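You operate a simulated robot arm through the tools that you are given. There is no shell and no other tool.

You run a simulated robot arm. Do the job below in one go: nothing can be reset, and whatever is moved stays where it is left.

Task
Turn the turntable to its blue mark, lock the brake, then sand and dust the brown sample.
Fine: the mark meets the pointer; sand with the 180 grit block, then wipe with the yellow tack cloth; put both back, leave the brake locked.

The check looks at the end state, three seconds after you hand in, the way a careful person would. Anything else that was tipped, shoved, dropped, spilled or broken makes it a failure. Flat cloth is picked up by pressing the open fingertips on it (5 to 10 N) and closing them slowly along it; thin cloth reads only 2 to 8 mm in the jaws.

Robot
A 7-joint arm with a three-finger gripper, fixed in place. Base frame: the origin is on the floor under the middle of its stand, x ahead of it, y to its left, z up. Lengths are in mm, angles in degrees, forces in N, time in s.
It reaches about 1342 mm from its shoulder. Its first joint turns from -166.0 to 166.0 degrees. Payload 2.69 kg.
The tool frame sits at the grasp point between the pads (the TCP): z along the fingers, y along the line on which they close. The tips reach 30 mm beyond it. The gripper opens to 128 mm; its body begins 117 mm behind the TCP.
Orientation is that of the tool frame in the base frame, as [roll, pitch, yaw] about the fixed x, y, z axes, in that order (R = Rz(yaw) Ry(pitch) Rx(roll)). With the fingers straight down and closing along the base's y, the tool's x points along the base's -x, its y along +y and its z along -z.

Tools
- The arm moves only by the tool servo_tool. Its argument "series" is a list of rows, each an object (a shift or turn left out is 0, a gripper value left out holds the last) with "dp": the shift along the tool's x, y, z in m, a list of three; "rotation": the turn, a rotation vector about the tool's x, y, z in degrees, a list of three; "hand": the finger opening in m, from 0 to 0.128. In form: [{"dp": [x, y, z], "rotation": [wx, wy, wz], "hand": hand}, ...]. A call has 1 to 20 rows; each row is the pose to reach, as a shift and turn from the pose commanded when the call began, along the tool's axes at that moment. Rows are played at 5 a second. More than 50 mm and 8.6 degrees between two rows, or a gripper value outside its range, and nothing of the call is played. A pose out of reach is approached as far as the arm can. The call stops where the force on the tool passes 40 N (or 10 N more than at its start, if that is more) or the arm is blocked; 0.2 s more then pass. The fingers move at their own pace (about 127 mm/s each) and stop on an object; they squeeze with about 29 N. The grip force told is the motor's: it shows also when the fingers shut on nothing. Time passes only in rows, and 0.2 s behind the last, so rows that repeat a pose let the fingers close. The reply holds the time, the measured pose of the TCP, the force on the tool along the base axes, the opening and the grip force, in the units named above and with some noise, with the torque about the TCP (base axes, N m) and any sound that the robot's microphone picked up, and new pictures: "show" is both (left out), scene, wrist or none.
- Cameras (640 x 400 px; columns grow to the right, rows downward): "scene" is fixed at [398.2, -649.2, 1601.9]; the picture's right is [0.99, -0.11, 0.00], its down [-0.08, -0.73, -0.67] and it looks along [0.07, 0.67, -0.74] (base axes); focal length 214 px, centre (320, 200). "wrist" rides on the gripper at [58, 54, -131] in the tool frame; the picture's right is [-0.68, 0.74, 0.00], its down [-0.62, -0.57, -0.55] and it looks along [-0.40, -0.37, 0.84] (tool axes); focal length 234 px, centre (320, 200). There is no depth. A picture from a camera that has moved, and an enlarged one, comes with that camera's place and axes in the base frame and with its lens.
- move_column(by): moves the trunk up (or, below 0, down) by that many mm; the arm rides with it, the base frame stays. It gives what a move gives, with no picture.
- enlarge(camera, box): a new picture of the part [left, top, right, bottom] of that camera's present view, enlarged. It takes no simulated time.
- finish_job(): hands the job in; it is judged then, once.

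Nothing tells you positions but the pictures and the camera data. Unless the task says otherwise, let go and move clear before handing in.

The tools are called as a command line: name --argument value ..., lists and objects as JSON in quotes. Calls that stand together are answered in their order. servo_tool: Moves the arm, as the interface text tells. Its arguments: {"type":"object","properties":{"series":{"type":"array","items":{"type":"object","properties":{"dp":{"type":"array","items":{"type":"number"}},"rotation":{"type":"array","items":{"type":"number"}},"hand":{"type":"number"}}}},"show":{"type":"string","enum":["both","scene","wrist","none"]}},"required":["series"]} The other tools are called the same way: move_column (by) moves the trunk up or down; enlarge (camera, box) takes an enlarged picture of a part of a camera's view; finish_job () hands the job in.

At the start:

```text
time: 0.0
position: [532.8, 450.8, 1194.5]
ee_rot: [179.9, 0.0, -180.0]
contact_force: [0.4, 0.7, -0.4]
torque: [0.03, -0.02, 0.02]
grip_width: 128.0
finger_force: 0.1
trunk travel left (down, up): [-150.0, 200.0]
```

scene: 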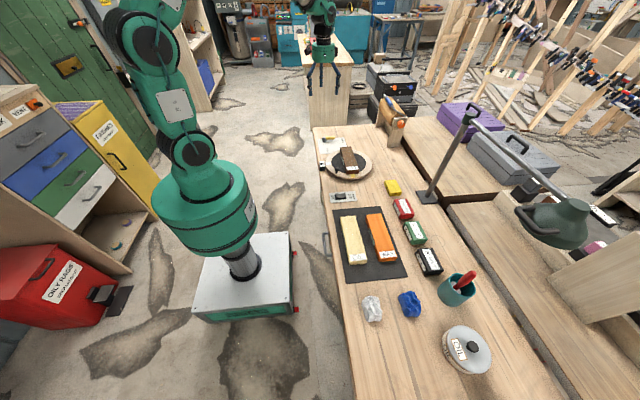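
wrist: 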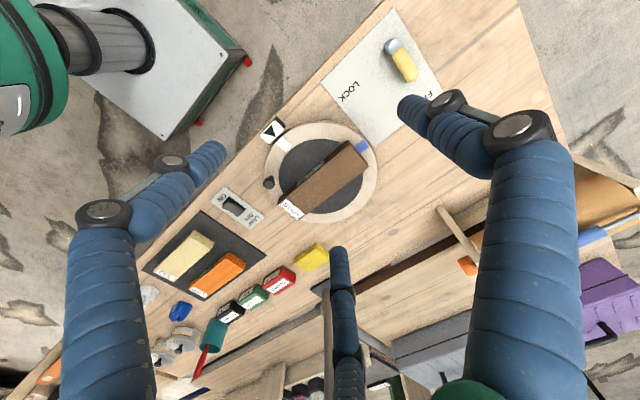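

I see the turntable with the brown sample at the far end of a bench, a brake lever labelled LOCK/FREE near it, a row of coloured blocks, and cloths. I'll look closer before moving anything.

enlarge --camera "wrist" --box '[220, 0, 460, 230]'

enlarge --camera "scene" --box '[310, 110, 470, 210]'

enlarge --camera "scene" --box '[320, 180, 520, 380]'

enlarge --camera "wrist" --box '[130, 180, 350, 380]'

```text
1.74 times, centred on (340, 115) of wrist
camera zoom: at [474.7, 502.9, 1326.2], right [0.68, 0.74, 0.0], down [0.62, -0.57, 0.55], along [0.4, -0.37, -0.84], focal length 407 px, centre (285, 348)
```

zoom: 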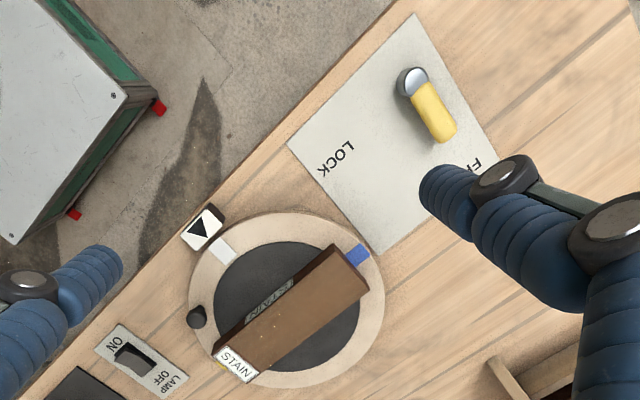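

```text
4.00 times, centred on (390, 160) of scene
camera zoom: at [398.2, -649.2, 1601.9], right [0.99, -0.11, 0.0], down [-0.08, -0.73, -0.67], along [0.07, 0.67, -0.74], focal length 858 px, centre (40, 360)
```

zoom: 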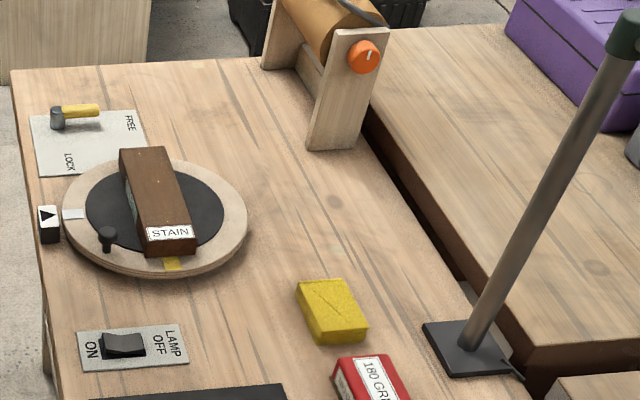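

```text
2.00 times, centred on (420, 280) of scene
camera zoom: at [398.2, -649.2, 1601.9], right [0.99, -0.11, 0.0], down [-0.08, -0.73, -0.67], along [0.07, 0.67, -0.74], focal length 429 px, centre (120, 40)
```

zoom: 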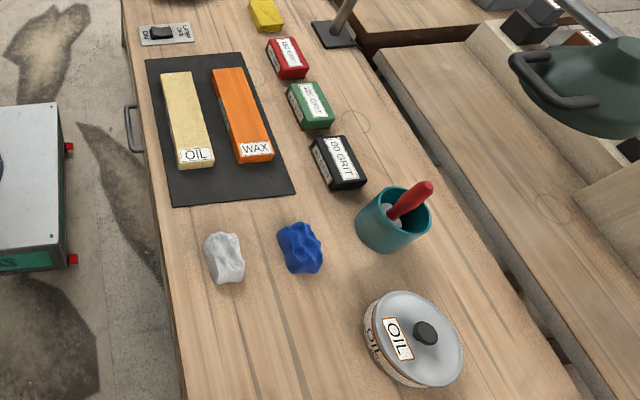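

```text
2.00 times, centred on (240, 280) of wrist
camera zoom: at [474.7, 502.9, 1326.2], right [0.68, 0.74, 0.0], down [0.62, -0.57, 0.55], along [0.4, -0.37, -0.84], focal length 468 px, centre (480, 40)
```

zoom: 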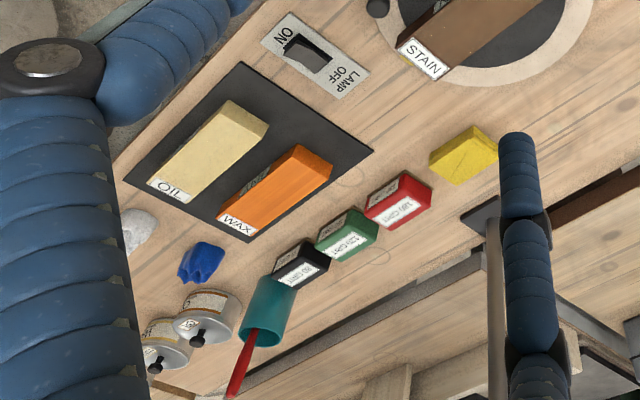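

The red block reads 180 grit, the yellow pad should be the tack cloth, and the brake lever sits on a LOCK/FREE plate. I'll zoom in further on the lever, the turntable marks and the yellow pad.

enlarge --camera "scene" --box '[312, 130, 392, 180]'

enlarge --camera "scene" --box '[370, 170, 450, 220]'

enlarge --camera "wrist" --box '[320, 0, 450, 150]'

enlarge --camera "wrist" --box '[250, 110, 390, 230]'

```text
8.00 times, centred on (352, 155) of scene
camera zoom: at [398.2, -649.2, 1601.9], right [0.99, -0.11, 0.0], down [-0.08, -0.73, -0.67], along [0.07, 0.67, -0.74], focal length 1716 px, centre (64, 560)
```

zoom: 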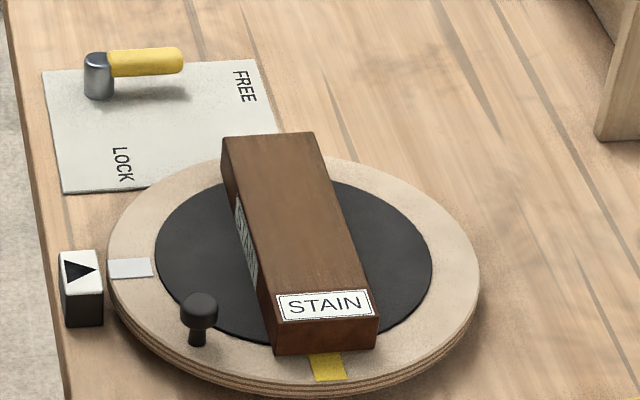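

```text
8.00 times, centred on (410, 195) of scene
camera zoom: at [398.2, -649.2, 1601.9], right [0.99, -0.11, 0.0], down [-0.08, -0.73, -0.67], along [0.07, 0.67, -0.74], focal length 1716 px, centre (-400, 240)
```

zoom: 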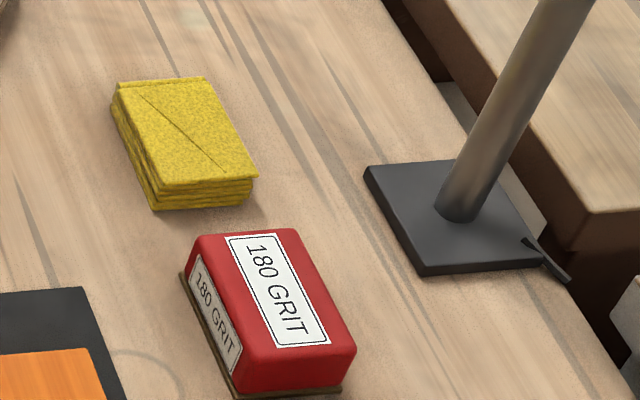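

```text
2.67 times, centred on (385, 75) of wrist
camera zoom: at [474.7, 502.9, 1326.2], right [0.68, 0.74, 0.0], down [0.62, -0.57, 0.55], along [0.4, -0.37, -0.84], focal length 624 px, centre (147, 533)
```

zoom: 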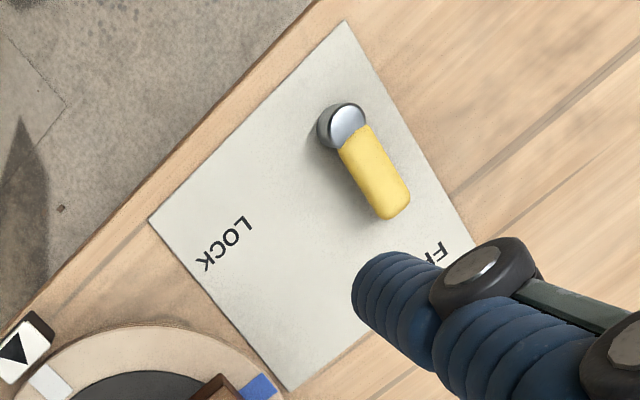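

```text
3.33 times, centred on (320, 170) of wrist
camera zoom: at [474.7, 502.9, 1326.2], right [0.68, 0.74, 0.0], down [0.62, -0.57, 0.55], along [0.4, -0.37, -0.84], focal length 781 px, centre (320, 300)
```

zoom: 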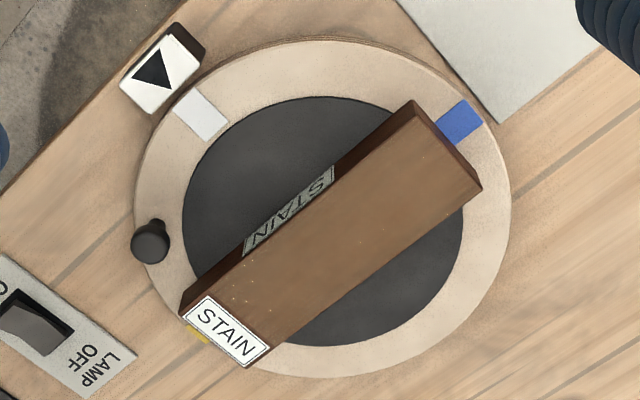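

The layout is clear: pivot of the lever near (562, 599) pointing +x (FREE), turntable centre near (671, 327) with the blue mark at +y, and the peg near (586, 243). Next I want to know the finger geometry, so I'll look at the gripper open and closed up here.

enlarge --camera "scene" --box '[282, 0, 362, 110]'

servo_tool --series '[{"hand": 0.06}, {"hand": 0.0}, {"hand": 0.0}, {"hand": 0.0}, {"hand": 0.0}]' --show "both"

```text
3.64 times, centred on (322, 55) of scene
camera zoom: at [398.2, -649.2, 1601.9], right [0.99, -0.11, 0.0], down [-0.08, -0.73, -0.67], along [0.07, 0.67, -0.74], focal length 780 px, centre (313, 727)
```

zoom: 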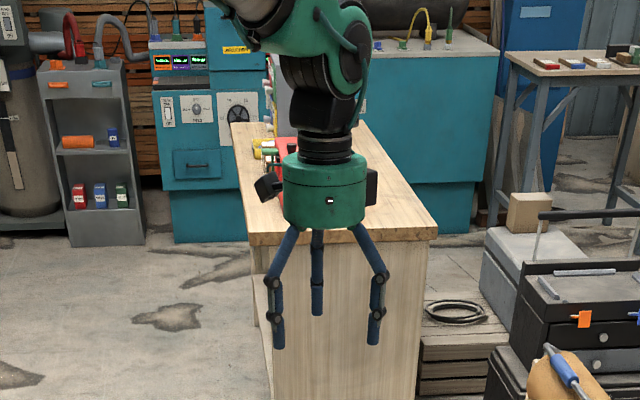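

```text
time: 1.2
position: [533.5, 450.7, 1194.6]
ee_rot: [-179.9, 0.0, -180.0]
contact_force: [0.6, -0.3, 0.4]
torque: [-0.02, 0.01, -0.03]
grip_width: 2.2
finger_force: 29.2
trunk travel left (down, up): [-150.0, 200.0]
camera wrist: at [474.7, 502.9, 1326.2], right [0.68, 0.74, 0.0], down [0.62, -0.57, 0.55], along [0.4, -0.37, -0.84], focal length 234 px, centre (320, 200)
```

scene: 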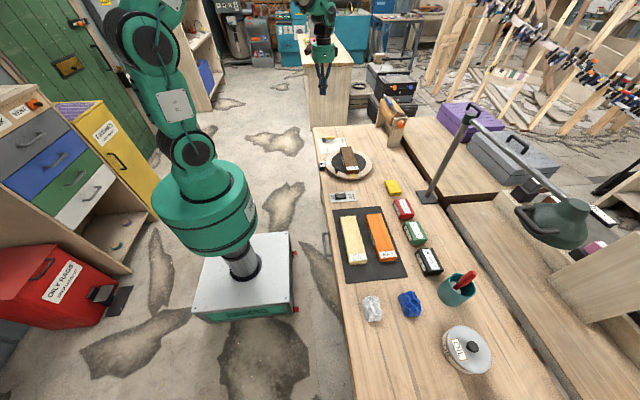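
wrist: 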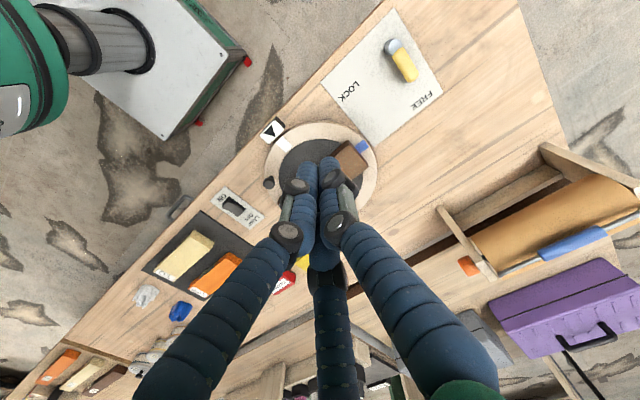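

The gripper is a three-jaw type (one finger at +y, two at ∓x/−y) that closes to the centre, which suits the round peg. I'll move above the peg, hand half open, and check the alignment from closer up.

servo_tool --series '[{"dp": [-0.007, -0.026, 0.024], "hand": 0.05}, {"dp": [-0.014, -0.052, 0.048]}, {"dp": [-0.021, -0.078, 0.072]}, {"dp": [-0.028, -0.104, 0.096]}, {"dp": [-0.035, -0.13, 0.12]}, {"dp": [-0.042, -0.156, 0.144]}, {"dp": [-0.049, -0.182, 0.168]}, {"dp": [-0.0525, -0.208, 0.194]}, {"dp": [-0.0525, -0.208, 0.194]}]' --show "both"

```text
time: 3.2
position: [586.1, 242.0, 999.3]
ee_rot: [180.0, -0.1, -179.9]
contact_force: [1.0, 1.4, 0.2]
torque: [0.03, 0.01, -0.02]
grip_width: 49.9
finger_force: 0.1
trunk travel left (down, up): [-150.0, 200.0]
camera wrist: at [527.6, 294.5, 1131.1], right [0.68, 0.74, 0.0], down [0.62, -0.57, 0.55], along [0.4, -0.37, -0.84], focal length 234 px, centre (320, 200)
```

scene: 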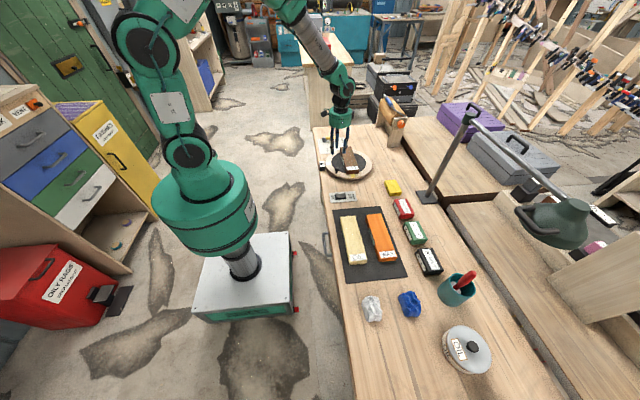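
wrist: 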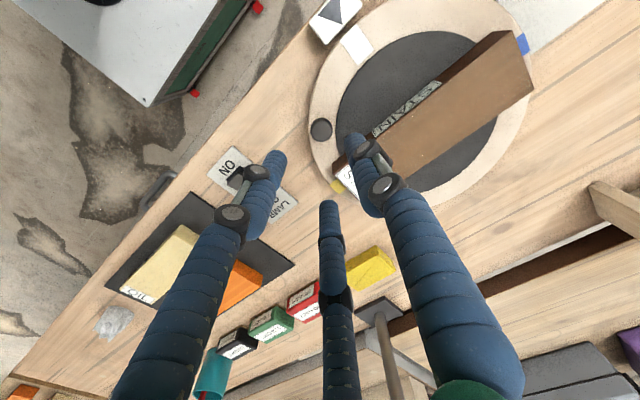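

The peg appears exactly below the TCP. I'll enlarge the wrist view to refine the turntable, marks and sample geometry.

enlarge --camera "wrist" --box '[300, 0, 540, 200]'

enlarge --camera "scene" --box '[312, 100, 392, 190]'

```text
2.00 times, centred on (420, 100) of wrist
camera zoom: at [527.6, 294.5, 1131.1], right [0.68, 0.74, 0.0], down [0.62, -0.57, 0.55], along [0.4, -0.37, -0.84], focal length 468 px, centre (120, 400)
```

zoom: 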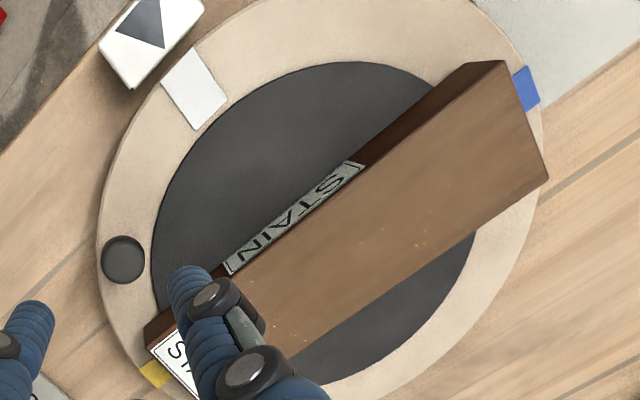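

```text
4.44 times, centred on (352, 145) of scene
camera zoom: at [398.2, -649.2, 1601.9], right [0.99, -0.11, 0.0], down [-0.08, -0.73, -0.67], along [0.07, 0.67, -0.74], focal length 953 px, centre (178, 444)
```

zoom: 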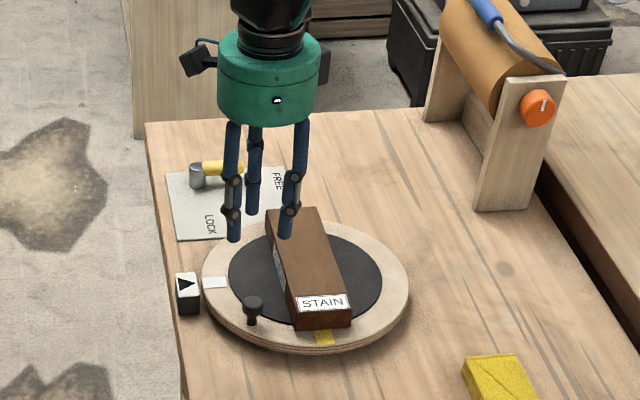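

The peg sits at about (586, 243), disc centre about (671, 326), disc top ≈ 834 and sample top ≈ 862. I'm lowering the half-open fingers around the peg.

servo_tool --series '[{"dp": [0, 0.001, 0.03]}, {"dp": [0, 0.001, 0.06]}, {"dp": [0, 0.001, 0.085]}, {"dp": [0, 0.001, 0.1]}, {"dp": [0, 0.001, 0.1]}]' --show "both"

```text
time: 4.4
position: [586.2, 242.3, 900.3]
ee_rot: [180.0, -0.1, 180.0]
contact_force: [0.2, -0.1, 0.3]
torque: [0.03, 0.0, 0.01]
grip_width: 49.9
finger_force: 0.1
trunk travel left (down, up): [-150.0, 200.0]
camera wrist: at [527.2, 295.8, 1031.6], right [0.68, 0.74, 0.0], down [0.62, -0.57, 0.55], along [0.4, -0.37, -0.84], focal length 234 px, centre (320, 200)
```

scene: 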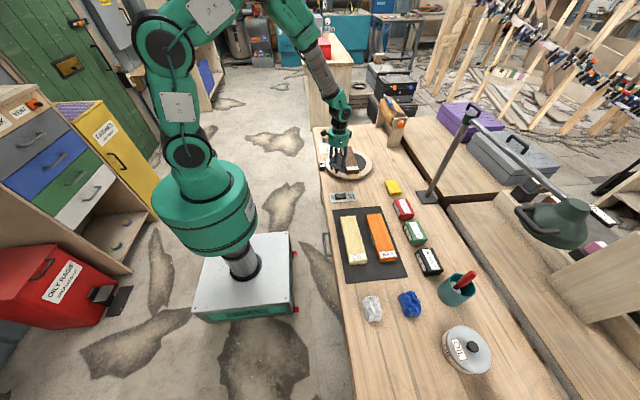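
wrist: 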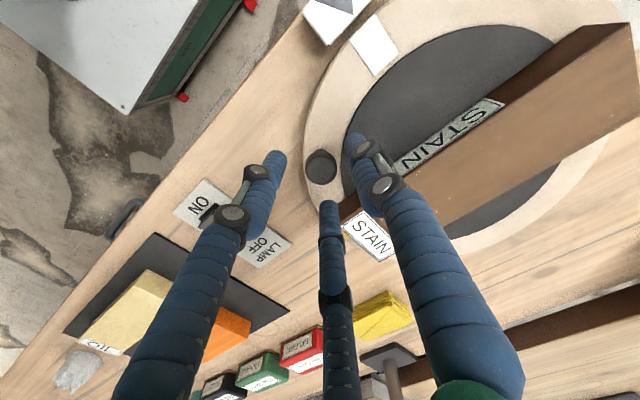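

Peg is centred between the fingers. Going down to just above the disc and closing lightly around the peg.

servo_tool --series '[{"dp": [0, 0.0005, 0.015]}, {"dp": [0, 0.0005, 0.026]}, {"dp": [0, 0.0005, 0.026]}, {"dp": [0, 0.0005, 0.026], "hand": 0.04}, {"dp": [0, 0.0005, 0.026], "hand": 0.03}, {"dp": [0, 0.0005, 0.026], "hand": 0.03}]' --show "both"

enlarge --camera "scene" --box '[312, 110, 392, 190]'

```text
time: 5.8
position: [585.7, 243.6, 874.0]
ee_rot: [-180.0, 0.0, -179.9]
contact_force: [0.0, -0.1, -0.2]
torque: [0.01, 0.0, 0.02]
grip_width: 29.8
finger_force: 0.0
trunk travel left (down, up): [-150.0, 200.0]
camera wrist: at [527.5, 296.5, 1005.9], right [0.68, 0.74, 0.0], down [0.62, -0.57, 0.55], along [0.4, -0.37, -0.84], focal length 234 px, centre (320, 200)
```

scene: 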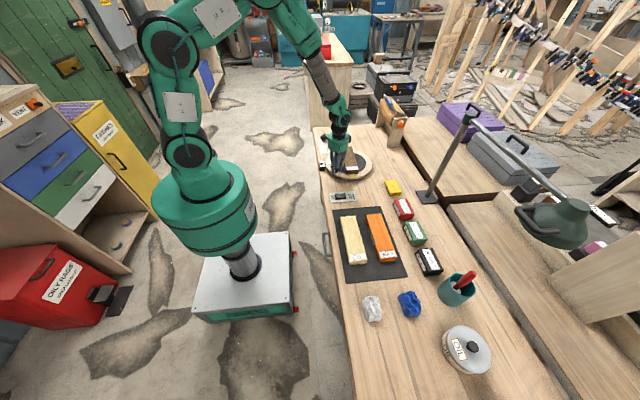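
wrist: 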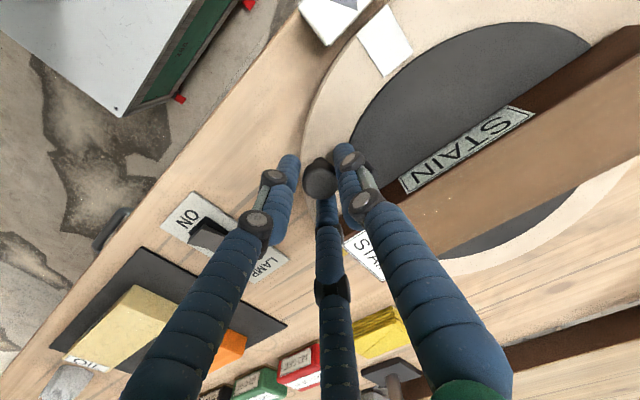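

```text
5.00 times, centred on (352, 150) of scene
camera zoom: at [398.2, -649.2, 1601.9], right [0.99, -0.11, 0.0], down [-0.08, -0.73, -0.67], along [0.07, 0.67, -0.74], focal length 1072 px, centre (160, 450)
```

zoom: 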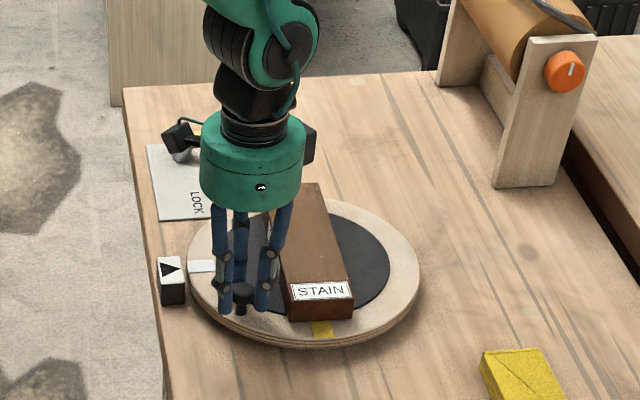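

The peg is caged with about 2 mm slack and no contact force. I'll try the first 15° of the counter-clockwise arc and check that the table follows.

servo_tool --series '[{"dp": [-0.00377, -0.00355, 0]}, {"dp": [-0.00754, -0.0071, 0]}, {"dp": [-0.0116, -0.0103, 0]}, {"dp": [-0.01566, -0.01352, 0]}, {"dp": [-0.02, -0.0164, 0]}, {"dp": [-0.02433, -0.0192, 0]}]' --show "both"

```text
time: 7.2
position: [610.0, 225.0, 875.0]
ee_rot: [179.9, 0.0, -180.0]
contact_force: [1.1, -0.4, 0.2]
torque: [0.02, -0.01, -0.01]
grip_width: 30.2
finger_force: 0.1
trunk travel left (down, up): [-150.0, 200.0]
camera wrist: at [551.8, 277.1, 1006.1], right [0.68, 0.74, 0.0], down [0.62, -0.57, 0.55], along [0.4, -0.37, -0.84], focal length 234 px, centre (320, 200)
```

scene: 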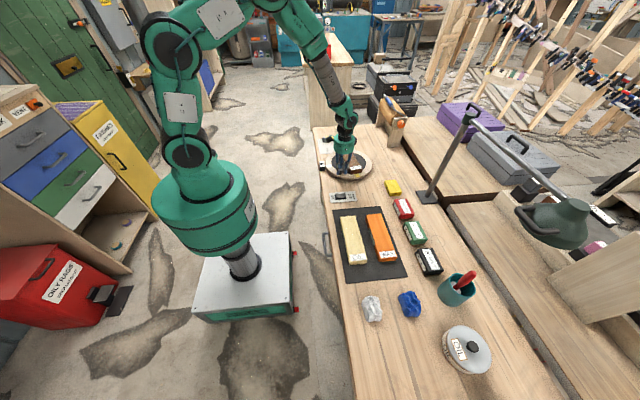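
wrist: 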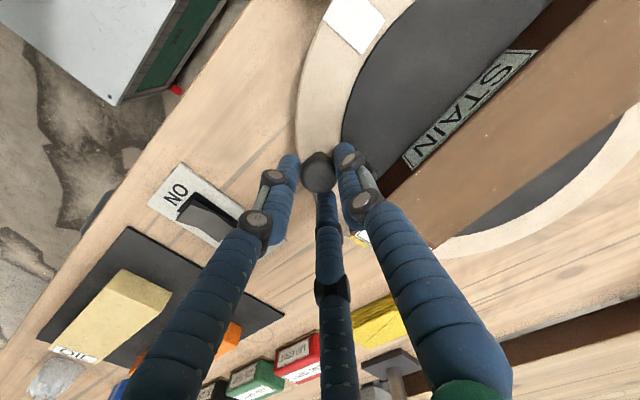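

The turntable follows with almost no force. Continuing the arc to just short of 90°.

servo_tool --series '[{"dp": [-0.00911, -0.00491, 0]}, {"dp": [-0.01862, -0.009, 0]}, {"dp": [-0.02845, -0.01225, 0]}, {"dp": [-0.03853, -0.01464, 0]}, {"dp": [-0.04877, -0.01613, 0]}, {"dp": [-0.05911, -0.01673, 0]}, {"dp": [-0.06946, -0.01642, 0]}, {"dp": [-0.07975, -0.01521, 0]}, {"dp": [-0.08989, -0.01311, 0]}, {"dp": [-0.09981, -0.01014, 0]}, {"dp": [-0.10943, -0.00631, 0]}, {"dp": [-0.11868, -0.00165, 0]}, {"dp": [-0.12749, 0.00378, 0]}, {"dp": [-0.13579, 0.00998, 0]}, {"dp": [-0.13579, 0.00998, 0]}]' --show "both"

enlarge --camera "scene" --box '[312, 110, 392, 190]'

```text
time: 9.0
position: [683.9, 204.8, 872.4]
ee_rot: [-179.9, -0.3, -179.9]
contact_force: [-1.4, -18.2, 1.2]
torque: [-0.62, -0.05, 0.35]
grip_width: 37.5
finger_force: 5.3
trunk travel left (down, up): [-150.0, 200.0]
stopped in row 8: the force on the tool passed its limit at 42 N (the readings are from after the stop); the commanded pose is now the measured one
camera wrist: at [626.7, 257.9, 1005.1], right [0.68, 0.74, 0.0], down [0.62, -0.56, 0.55], along [0.4, -0.37, -0.84], focal length 234 px, centre (320, 200)
```

scene: 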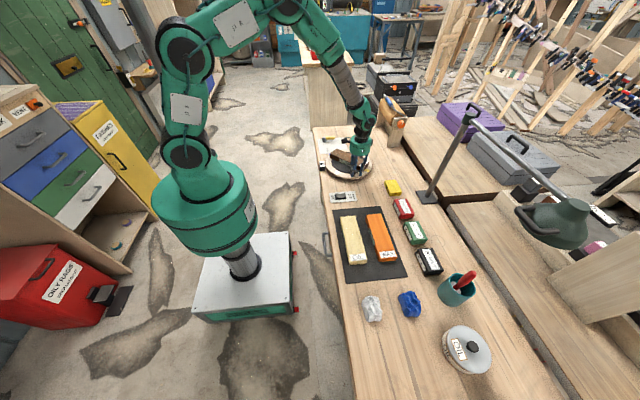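
wrist: 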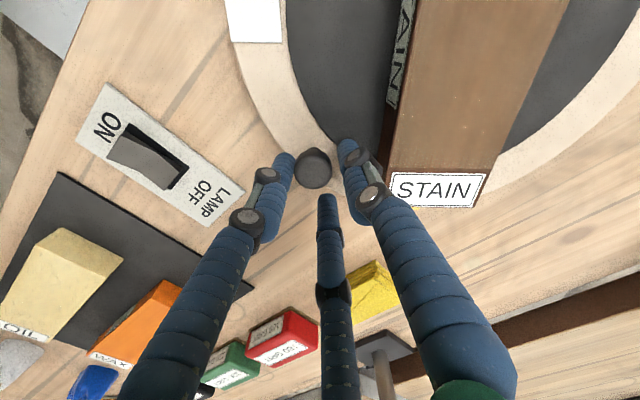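

```text
5.00 times, centred on (352, 150) of scene
camera zoom: at [398.2, -649.2, 1601.9], right [0.99, -0.11, 0.0], down [-0.08, -0.73, -0.67], along [0.07, 0.67, -0.74], focal length 1072 px, centre (160, 450)
```

zoom: 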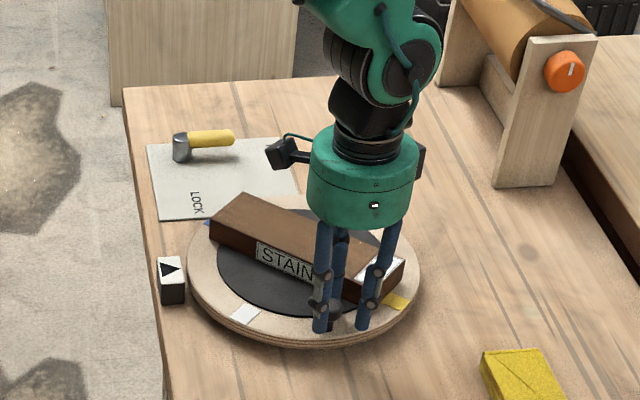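

The loose cage let the peg slip between two fingers about halfway (47°). I'll open, re-centre on the peg, then hold it firmly and turn the hand along with the disc.

servo_tool --series '[{"hand": 0.045}, {"hand": 0.05}, {"dp": [0.005, 0.002, 0]}, {"dp": [0.011, 0.0045, 0]}, {"dp": [0.011, 0.0045, 0]}]' --show "both"

enlarge --camera "wrist" --box '[220, 80, 420, 240]'

```text
time: 10.2
position: [674.3, 211.3, 873.5]
ee_rot: [-179.8, -0.1, 179.9]
contact_force: [-0.1, -0.3, 0.6]
torque: [-0.03, -0.04, -0.01]
grip_width: 50.4
finger_force: 0.0
trunk travel left (down, up): [-150.0, 200.0]
camera wrist: at [616.4, 264.5, 1005.4], right [0.68, 0.74, 0.0], down [0.62, -0.56, 0.55], along [0.4, -0.37, -0.84], focal length 234 px, centre (320, 200)
```

scene: 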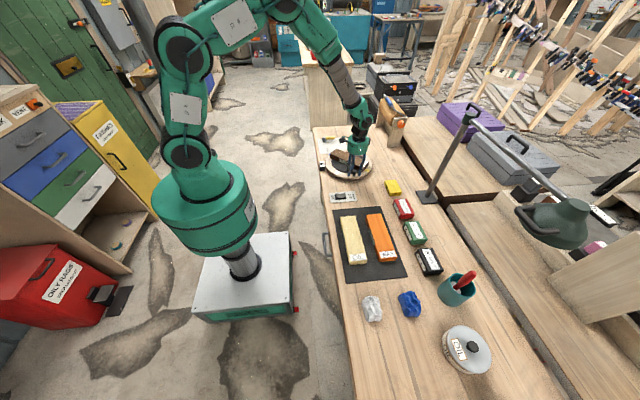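
wrist: 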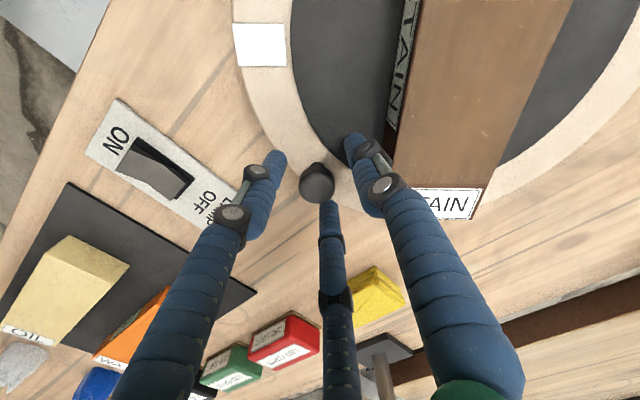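

```text
2.50 times, centred on (320, 160) of wrist
camera zoom: at [616.4, 264.5, 1005.4], right [0.68, 0.74, 0.0], down [0.62, -0.56, 0.55], along [0.4, -0.37, -0.84], focal length 585 px, centre (320, 300)
```

zoom: 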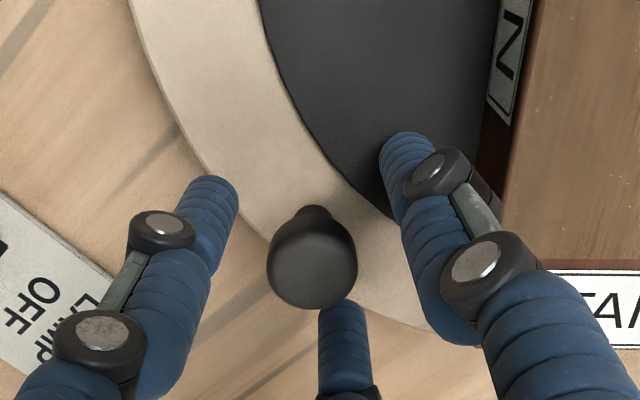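

The peg is now centred again. Closing firmly on it.

servo_tool --series '[{"dp": [0.001, -0.0015, 0.001], "hand": 0.04}, {"dp": [0.001, -0.0015, 0.001], "hand": 0.03}, {"dp": [0.001, -0.0015, 0.001], "hand": 0.022}, {"dp": [0.001, -0.0015, 0.001], "hand": 0.015}, {"dp": [0.001, -0.0015, 0.001], "hand": 0.015}]' --show "wrist"

```text
time: 11.4
position: [673.1, 210.5, 872.3]
ee_rot: [-179.9, -0.1, 179.9]
contact_force: [-0.4, -4.4, -0.1]
torque: [-0.15, 0.03, 0.05]
grip_width: 27.6
finger_force: 9.5
trunk travel left (down, up): [-150.0, 200.0]
camera wrist: at [615.5, 262.5, 1004.4], right [0.68, 0.74, 0.0], down [0.62, -0.56, 0.55], along [0.4, -0.37, -0.84], focal length 234 px, centre (320, 200)
```

wrist: 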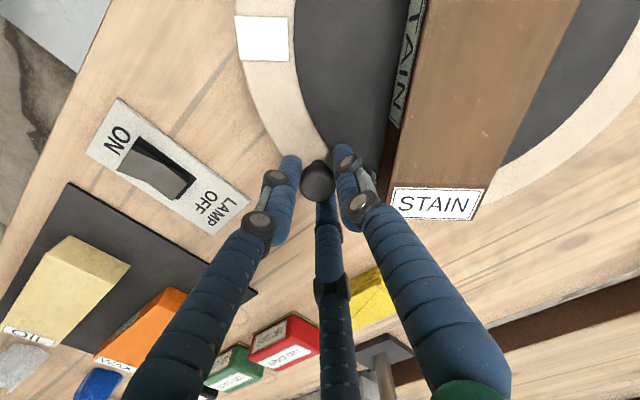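

The peg is held (27.6 mm). I'll turn a small 10° step with the hand yawing along, watching the forces.

servo_tool --series '[{"dp": [-0.00258, -0.0009, 0], "rotation": [0, 0, -1.25]}, {"dp": [-0.00516, -0.0008, 0], "rotation": [0, 0, -2.5]}, {"dp": [-0.0077, -0.0006, 0], "rotation": [0, 0, -3.75]}, {"dp": [-0.0103, -0.0003, 0], "rotation": [0, 0, -5]}, {"dp": [-0.0129, 0.0, 0], "rotation": [0, 0, -6.25]}, {"dp": [-0.0154, 0.0003, 0], "rotation": [0, 0, -7.5]}, {"dp": [-0.018, 0.0007, 0], "rotation": [0, 0, -8.75]}, {"dp": [-0.0205, 0.0012, 0], "rotation": [0, 0, -10]}, {"dp": [-0.0205, 0.0012, 0], "rotation": [0, 0, -10]}]' --show "both"

```text
time: 13.4
position: [694.6, 211.9, 872.3]
ee_rot: [-179.9, -0.1, -170.1]
contact_force: [0.6, -4.7, -4.6]
torque: [-0.15, -0.04, 0.01]
grip_width: 26.7
finger_force: 9.2
trunk travel left (down, up): [-150.0, 200.0]
camera wrist: at [627.9, 253.1, 1004.6], right [0.54, 0.84, 0.0], down [0.71, -0.45, 0.55], along [0.46, -0.3, -0.84], focal length 234 px, centre (320, 200)
```

scene: 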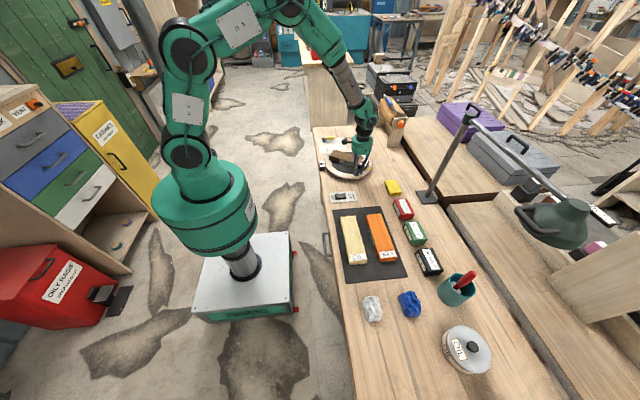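
wrist: 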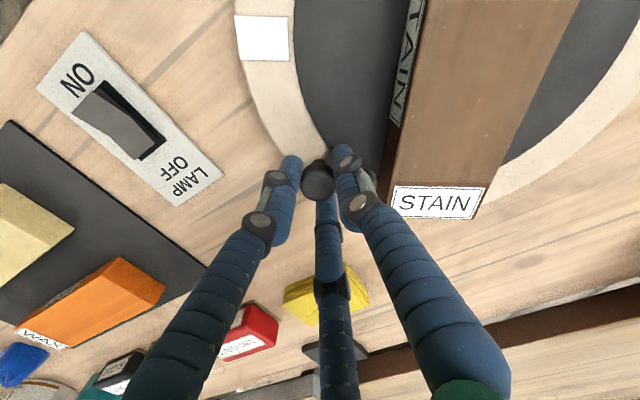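

The disc follows rigidly with small radial force. Continuing another 20°.

servo_tool --series '[{"dp": [-0.00531, -0.00083, 0], "rotation": [0, 0, -2.5]}, {"dp": [-0.01048, -0.00041, 0], "rotation": [0, 0, -5]}, {"dp": [-0.01563, 0.00025, 0], "rotation": [0, 0, -7.5]}, {"dp": [-0.02075, 0.00112, 0], "rotation": [0, 0, -10]}, {"dp": [-0.02582, 0.00223, 0], "rotation": [0, 0, -12.5]}, {"dp": [-0.03084, 0.00355, 0], "rotation": [0, 0, -15]}, {"dp": [-0.0358, 0.00509, 0], "rotation": [0, 0, -17.5]}, {"dp": [-0.04069, 0.00685, 0], "rotation": [0, 0, -20]}, {"dp": [-0.04069, 0.00685, 0], "rotation": [0, 0, -20]}]' --show "both"

enlarge --camera "scene" --box '[312, 110, 392, 190]'

```text
time: 15.4
position: [734.1, 224.7, 872.5]
ee_rot: [180.0, -0.1, -150.0]
contact_force: [2.4, -4.5, -1.5]
torque: [-0.12, -0.11, 0.02]
grip_width: 25.7
finger_force: 7.9
trunk travel left (down, up): [-150.0, 200.0]
camera wrist: at [656.2, 241.6, 1004.8], right [0.22, 0.98, 0.0], down [0.82, -0.18, 0.55], along [0.53, -0.12, -0.84], focal length 234 px, centre (320, 200)
```

scene: 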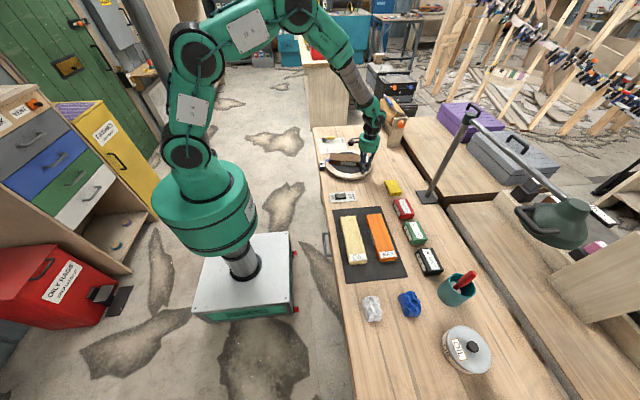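
wrist: 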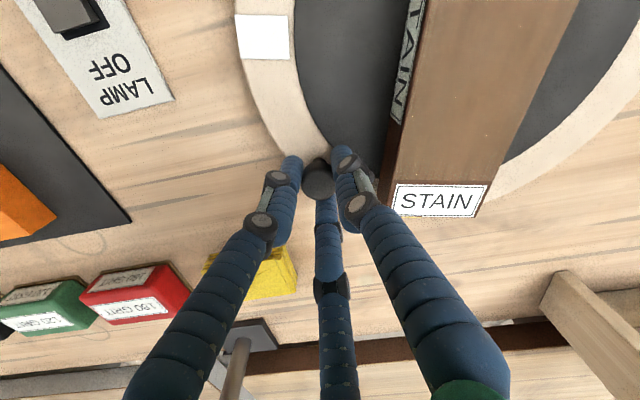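

```text
5.00 times, centred on (352, 150) of scene
camera zoom: at [398.2, -649.2, 1601.9], right [0.99, -0.11, 0.0], down [-0.08, -0.73, -0.67], along [0.07, 0.67, -0.74], focal length 1072 px, centre (160, 450)
```

zoom: 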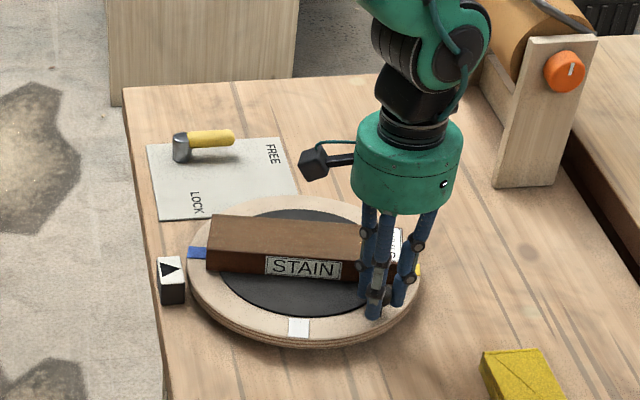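

About 75° done; the blue mark is approaching the pointer. I'll measure the remaining angle from an enlarged scene view.

enlarge --camera "scene" --box '[320, 150, 376, 185]'

```text
11.43 times, centred on (348, 168) of scene
camera zoom: at [398.2, -649.2, 1601.9], right [0.99, -0.11, 0.0], down [-0.08, -0.73, -0.67], along [0.07, 0.67, -0.74], focal length 2451 px, centre (0, 571)
```

zoom: 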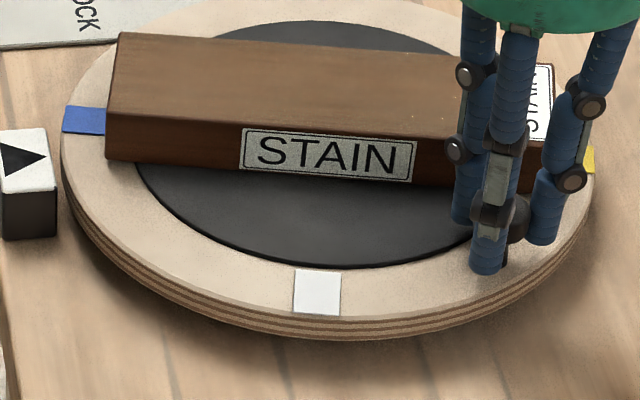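

White mark now at ≈257° and blue at ≈167.5°, so about 12.5–13° remain. Turning 12.5° more.

servo_tool --series '[{"dp": [-0.0026, -0.0004, 0], "rotation": [0, 0, -1.25]}, {"dp": [-0.00521, -0.0007, 0], "rotation": [0, 0, -2.5]}, {"dp": [-0.0078, -0.0005, 0], "rotation": [0, 0, -3.75]}, {"dp": [-0.01038, -0.00022, 0], "rotation": [0, 0, -5]}, {"dp": [-0.01296, 0.0001, 0], "rotation": [0, 0, -6.25]}, {"dp": [-0.01553, 0.00048, 0], "rotation": [0, 0, -7.5]}, {"dp": [-0.0181, 0.0009, 0], "rotation": [0, 0, -8.75]}, {"dp": [-0.02063, 0.0014, 0], "rotation": [0, 0, -10]}, {"dp": [-0.0232, 0.0019, 0], "rotation": [0, 0, -11.25]}, {"dp": [-0.0257, 0.00255, 0], "rotation": [0, 0, -12.5]}, {"dp": [-0.0257, 0.00255, 0], "rotation": [0, 0, -12.5]}]' --show "both"

enlarge --camera "scene" --box '[320, 150, 376, 185]'

```text
time: 17.8
position: [754.0, 240.9, 872.9]
ee_rot: [-179.9, -0.1, -137.5]
contact_force: [0.5, -2.1, -0.9]
torque: [-0.04, -0.13, 0.12]
grip_width: 24.3
finger_force: 45.0
trunk travel left (down, up): [-150.0, 200.0]
camera wrist: at [675.2, 239.9, 1004.8], right [0.0, 1.0, 0.0], down [0.84, 0.0, 0.55], along [0.55, 0.0, -0.84], focal length 234 px, centre (320, 200)
```

scene: 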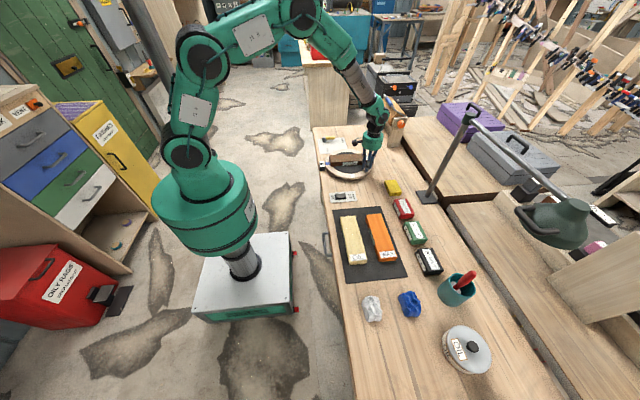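
wrist: 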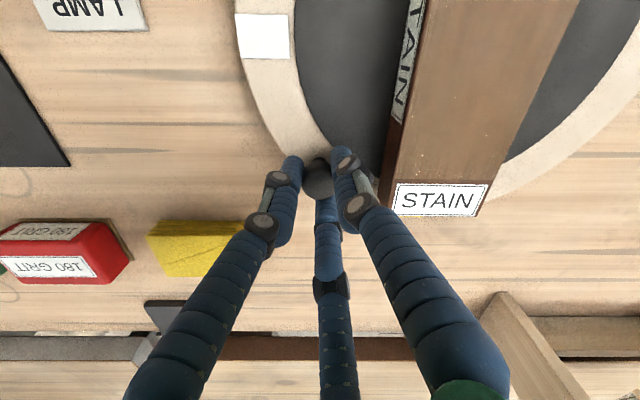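

```text
11.43 times, centred on (348, 168) of scene
camera zoom: at [398.2, -649.2, 1601.9], right [0.99, -0.11, 0.0], down [-0.08, -0.73, -0.67], along [0.07, 0.67, -0.74], focal length 2451 px, centre (0, 571)
```

zoom: 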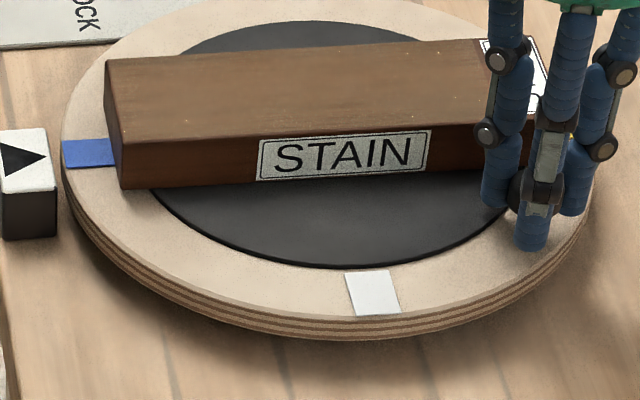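

The blue mark is practically at the pointer. A tighter enlargement will tell whether a correction is needed.

enlarge --camera "scene" --box '[318, 158, 334, 172]'

```text
16.00 times, centred on (326, 165) of scene
camera zoom: at [398.2, -649.2, 1601.9], right [0.99, -0.11, 0.0], down [-0.08, -0.73, -0.67], along [0.07, 0.67, -0.74], focal length 3432 px, centre (224, 760)
```

zoom: 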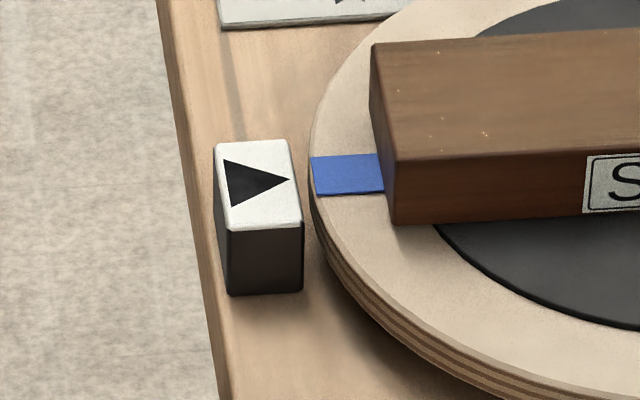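

Blue is within about 0.5° short of the pointer line. I'll nudge 0.6°, then release, rise and verify from a close wrist view.

servo_tool --series '[{"dp": [-0.0006, 0, 0], "rotation": [0, 0, -0.3]}, {"dp": [-0.00127, 5e-05, 0], "rotation": [0, 0, -0.6]}, {"dp": [-0.00127, 5e-05, 0], "rotation": [0, 0, -0.6]}, {"dp": [-0.00127, 5e-05, 0], "rotation": [0, 0, -0.6], "hand": 0.03}, {"dp": [-0.00127, 5e-05, 0], "rotation": [0, 0, -0.6], "hand": 0.04}, {"dp": [-0.00127, 5e-05, 0], "rotation": [0, 0, -0.6], "hand": 0.042}]' --show "both"

enlarge --camera "scene" --box '[318, 158, 334, 172]'

```text
time: 19.2
position: [756.1, 240.6, 873.2]
ee_rot: [-179.9, -0.1, -136.9]
contact_force: [0.0, -0.2, 0.1]
torque: [-0.02, 0.0, 0.01]
grip_width: 41.8
finger_force: 0.1
trunk travel left (down, up): [-150.0, 200.0]
camera wrist: at [675.9, 240.0, 1004.8], right [-0.01, 1.0, 0.0], down [0.84, 0.01, 0.55], along [0.55, 0.0, -0.84], focal length 234 px, centre (320, 200)
```

scene: 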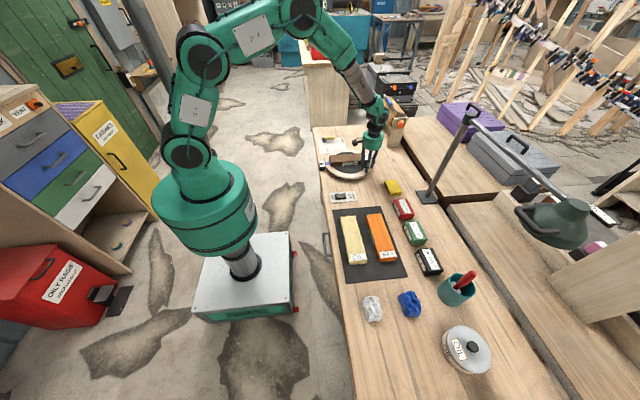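
wrist: 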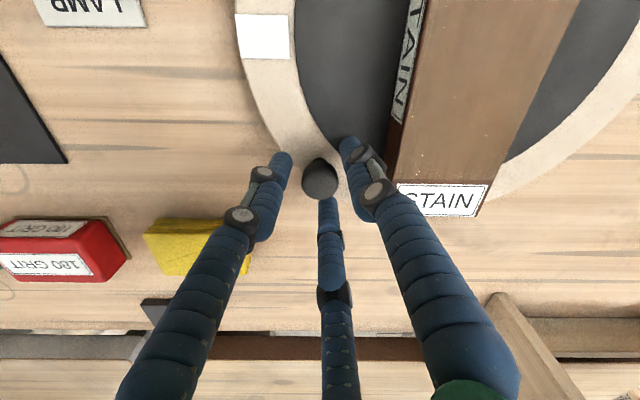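

```text
16.00 times, centred on (326, 165) of scene
camera zoom: at [398.2, -649.2, 1601.9], right [0.99, -0.11, 0.0], down [-0.08, -0.73, -0.67], along [0.07, 0.67, -0.74], focal length 3432 px, centre (224, 760)
```

zoom: 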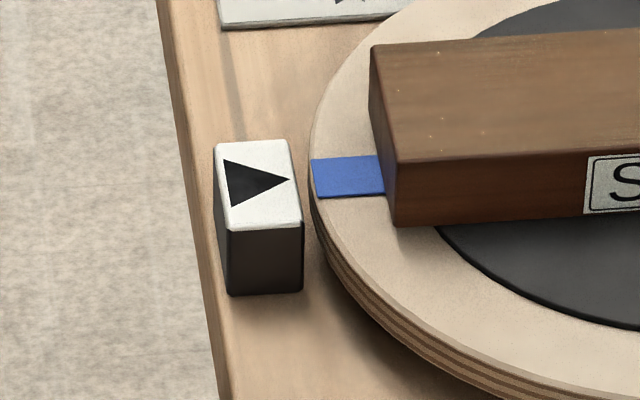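

Blue mark now meets the pointer tip and the peg is released. I'll lift straight up, square the hand, and move over behind the brake lever with fingers closed.

servo_tool --series '[{"dp": [0, 0, -0.03]}, {"dp": [0, 0, -0.07]}, {"dp": [0, 0, -0.11]}, {"dp": [0, 0, -0.13]}, {"dp": [-0.01396, 0.0325, -0.13], "rotation": [0, 0, 3.6], "hand": 0.0}, {"dp": [-0.0279, 0.065, -0.13], "rotation": [0, 0, 7.2]}, {"dp": [-0.0419, 0.0974, -0.13], "rotation": [0, 0, 10.8]}, {"dp": [-0.0558, 0.1299, -0.13], "rotation": [0, 0, 14.4]}, {"dp": [-0.0698, 0.1624, -0.13], "rotation": [0, 0, 18]}, {"dp": [-0.0838, 0.1949, -0.13], "rotation": [0, 0, 21.6]}, {"dp": [-0.0977, 0.2273, -0.13], "rotation": [0, 0, 25.2]}, {"dp": [-0.1117, 0.2598, -0.13], "rotation": [0, 0, 28.8]}, {"dp": [-0.1256, 0.2923, -0.13], "rotation": [0, 0, 32.4]}, {"dp": [-0.1396, 0.3248, -0.13], "rotation": [0, 0, 36]}, {"dp": [-0.1535, 0.3572, -0.13], "rotation": [0, 0, 39.6]}, {"dp": [-0.1675, 0.3897, -0.13], "rotation": [0, 0, 43.1]}, {"dp": [-0.1675, 0.3897, -0.13], "rotation": [0, 0, 43.1]}]' --show "both"

```text
time: 22.8
position: [609.6, 641.5, 1002.3]
ee_rot: [-179.9, 0.0, -180.0]
contact_force: [-0.2, 0.6, -1.2]
torque: [-0.02, -0.07, 0.01]
grip_width: 2.1
finger_force: 29.3
trunk travel left (down, up): [-150.0, 200.0]
camera wrist: at [552.2, 694.8, 1133.9], right [0.68, 0.74, 0.0], down [0.62, -0.56, 0.55], along [0.4, -0.37, -0.84], focal length 234 px, centre (320, 200)
```

scene: 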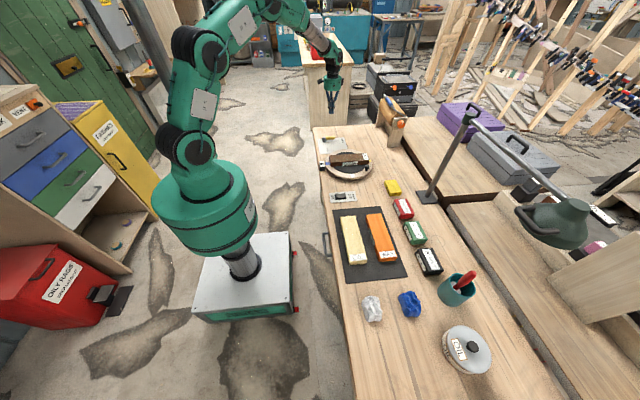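
wrist: 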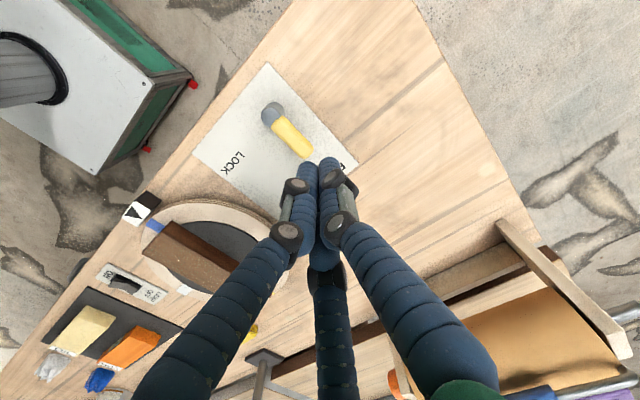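

From here the wrist camera sees the lever, pointer and blue mark together; I'll enlarge to refine all three.

enlarge --camera "wrist" --box '[110, 60, 370, 260]'

enlarge --camera "wrist" --box '[110, 180, 190, 240]'

enlarge --camera "scene" --box '[315, 130, 375, 180]'

```text
2.00 times, centred on (240, 160) of wrist
camera zoom: at [552.2, 694.8, 1133.9], right [0.68, 0.74, 0.0], down [0.62, -0.56, 0.55], along [0.4, -0.37, -0.84], focal length 468 px, centre (480, 280)
```

zoom: 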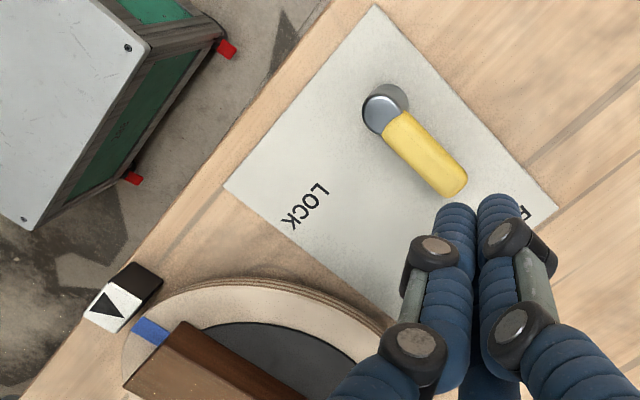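

```text
6.67 times, centred on (150, 210) of wrist
camera zoom: at [552.2, 694.8, 1133.9], right [0.68, 0.74, 0.0], down [0.62, -0.56, 0.55], along [0.4, -0.37, -0.84], focal length 1561 px, centre (1453, 133)
```

zoom: 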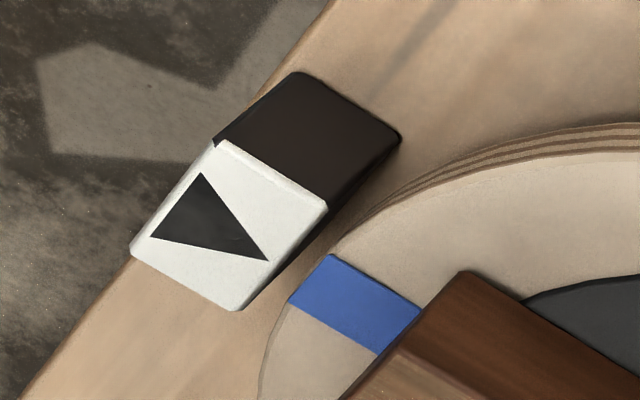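

```text
8.00 times, centred on (345, 155) of scene
camera zoom: at [398.2, -649.2, 1601.9], right [0.99, -0.11, 0.0], down [-0.08, -0.73, -0.67], along [0.07, 0.67, -0.74], focal length 1716 px, centre (120, 560)
```

zoom: 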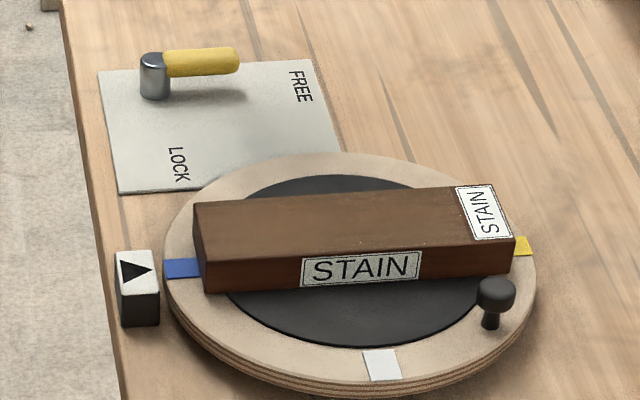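

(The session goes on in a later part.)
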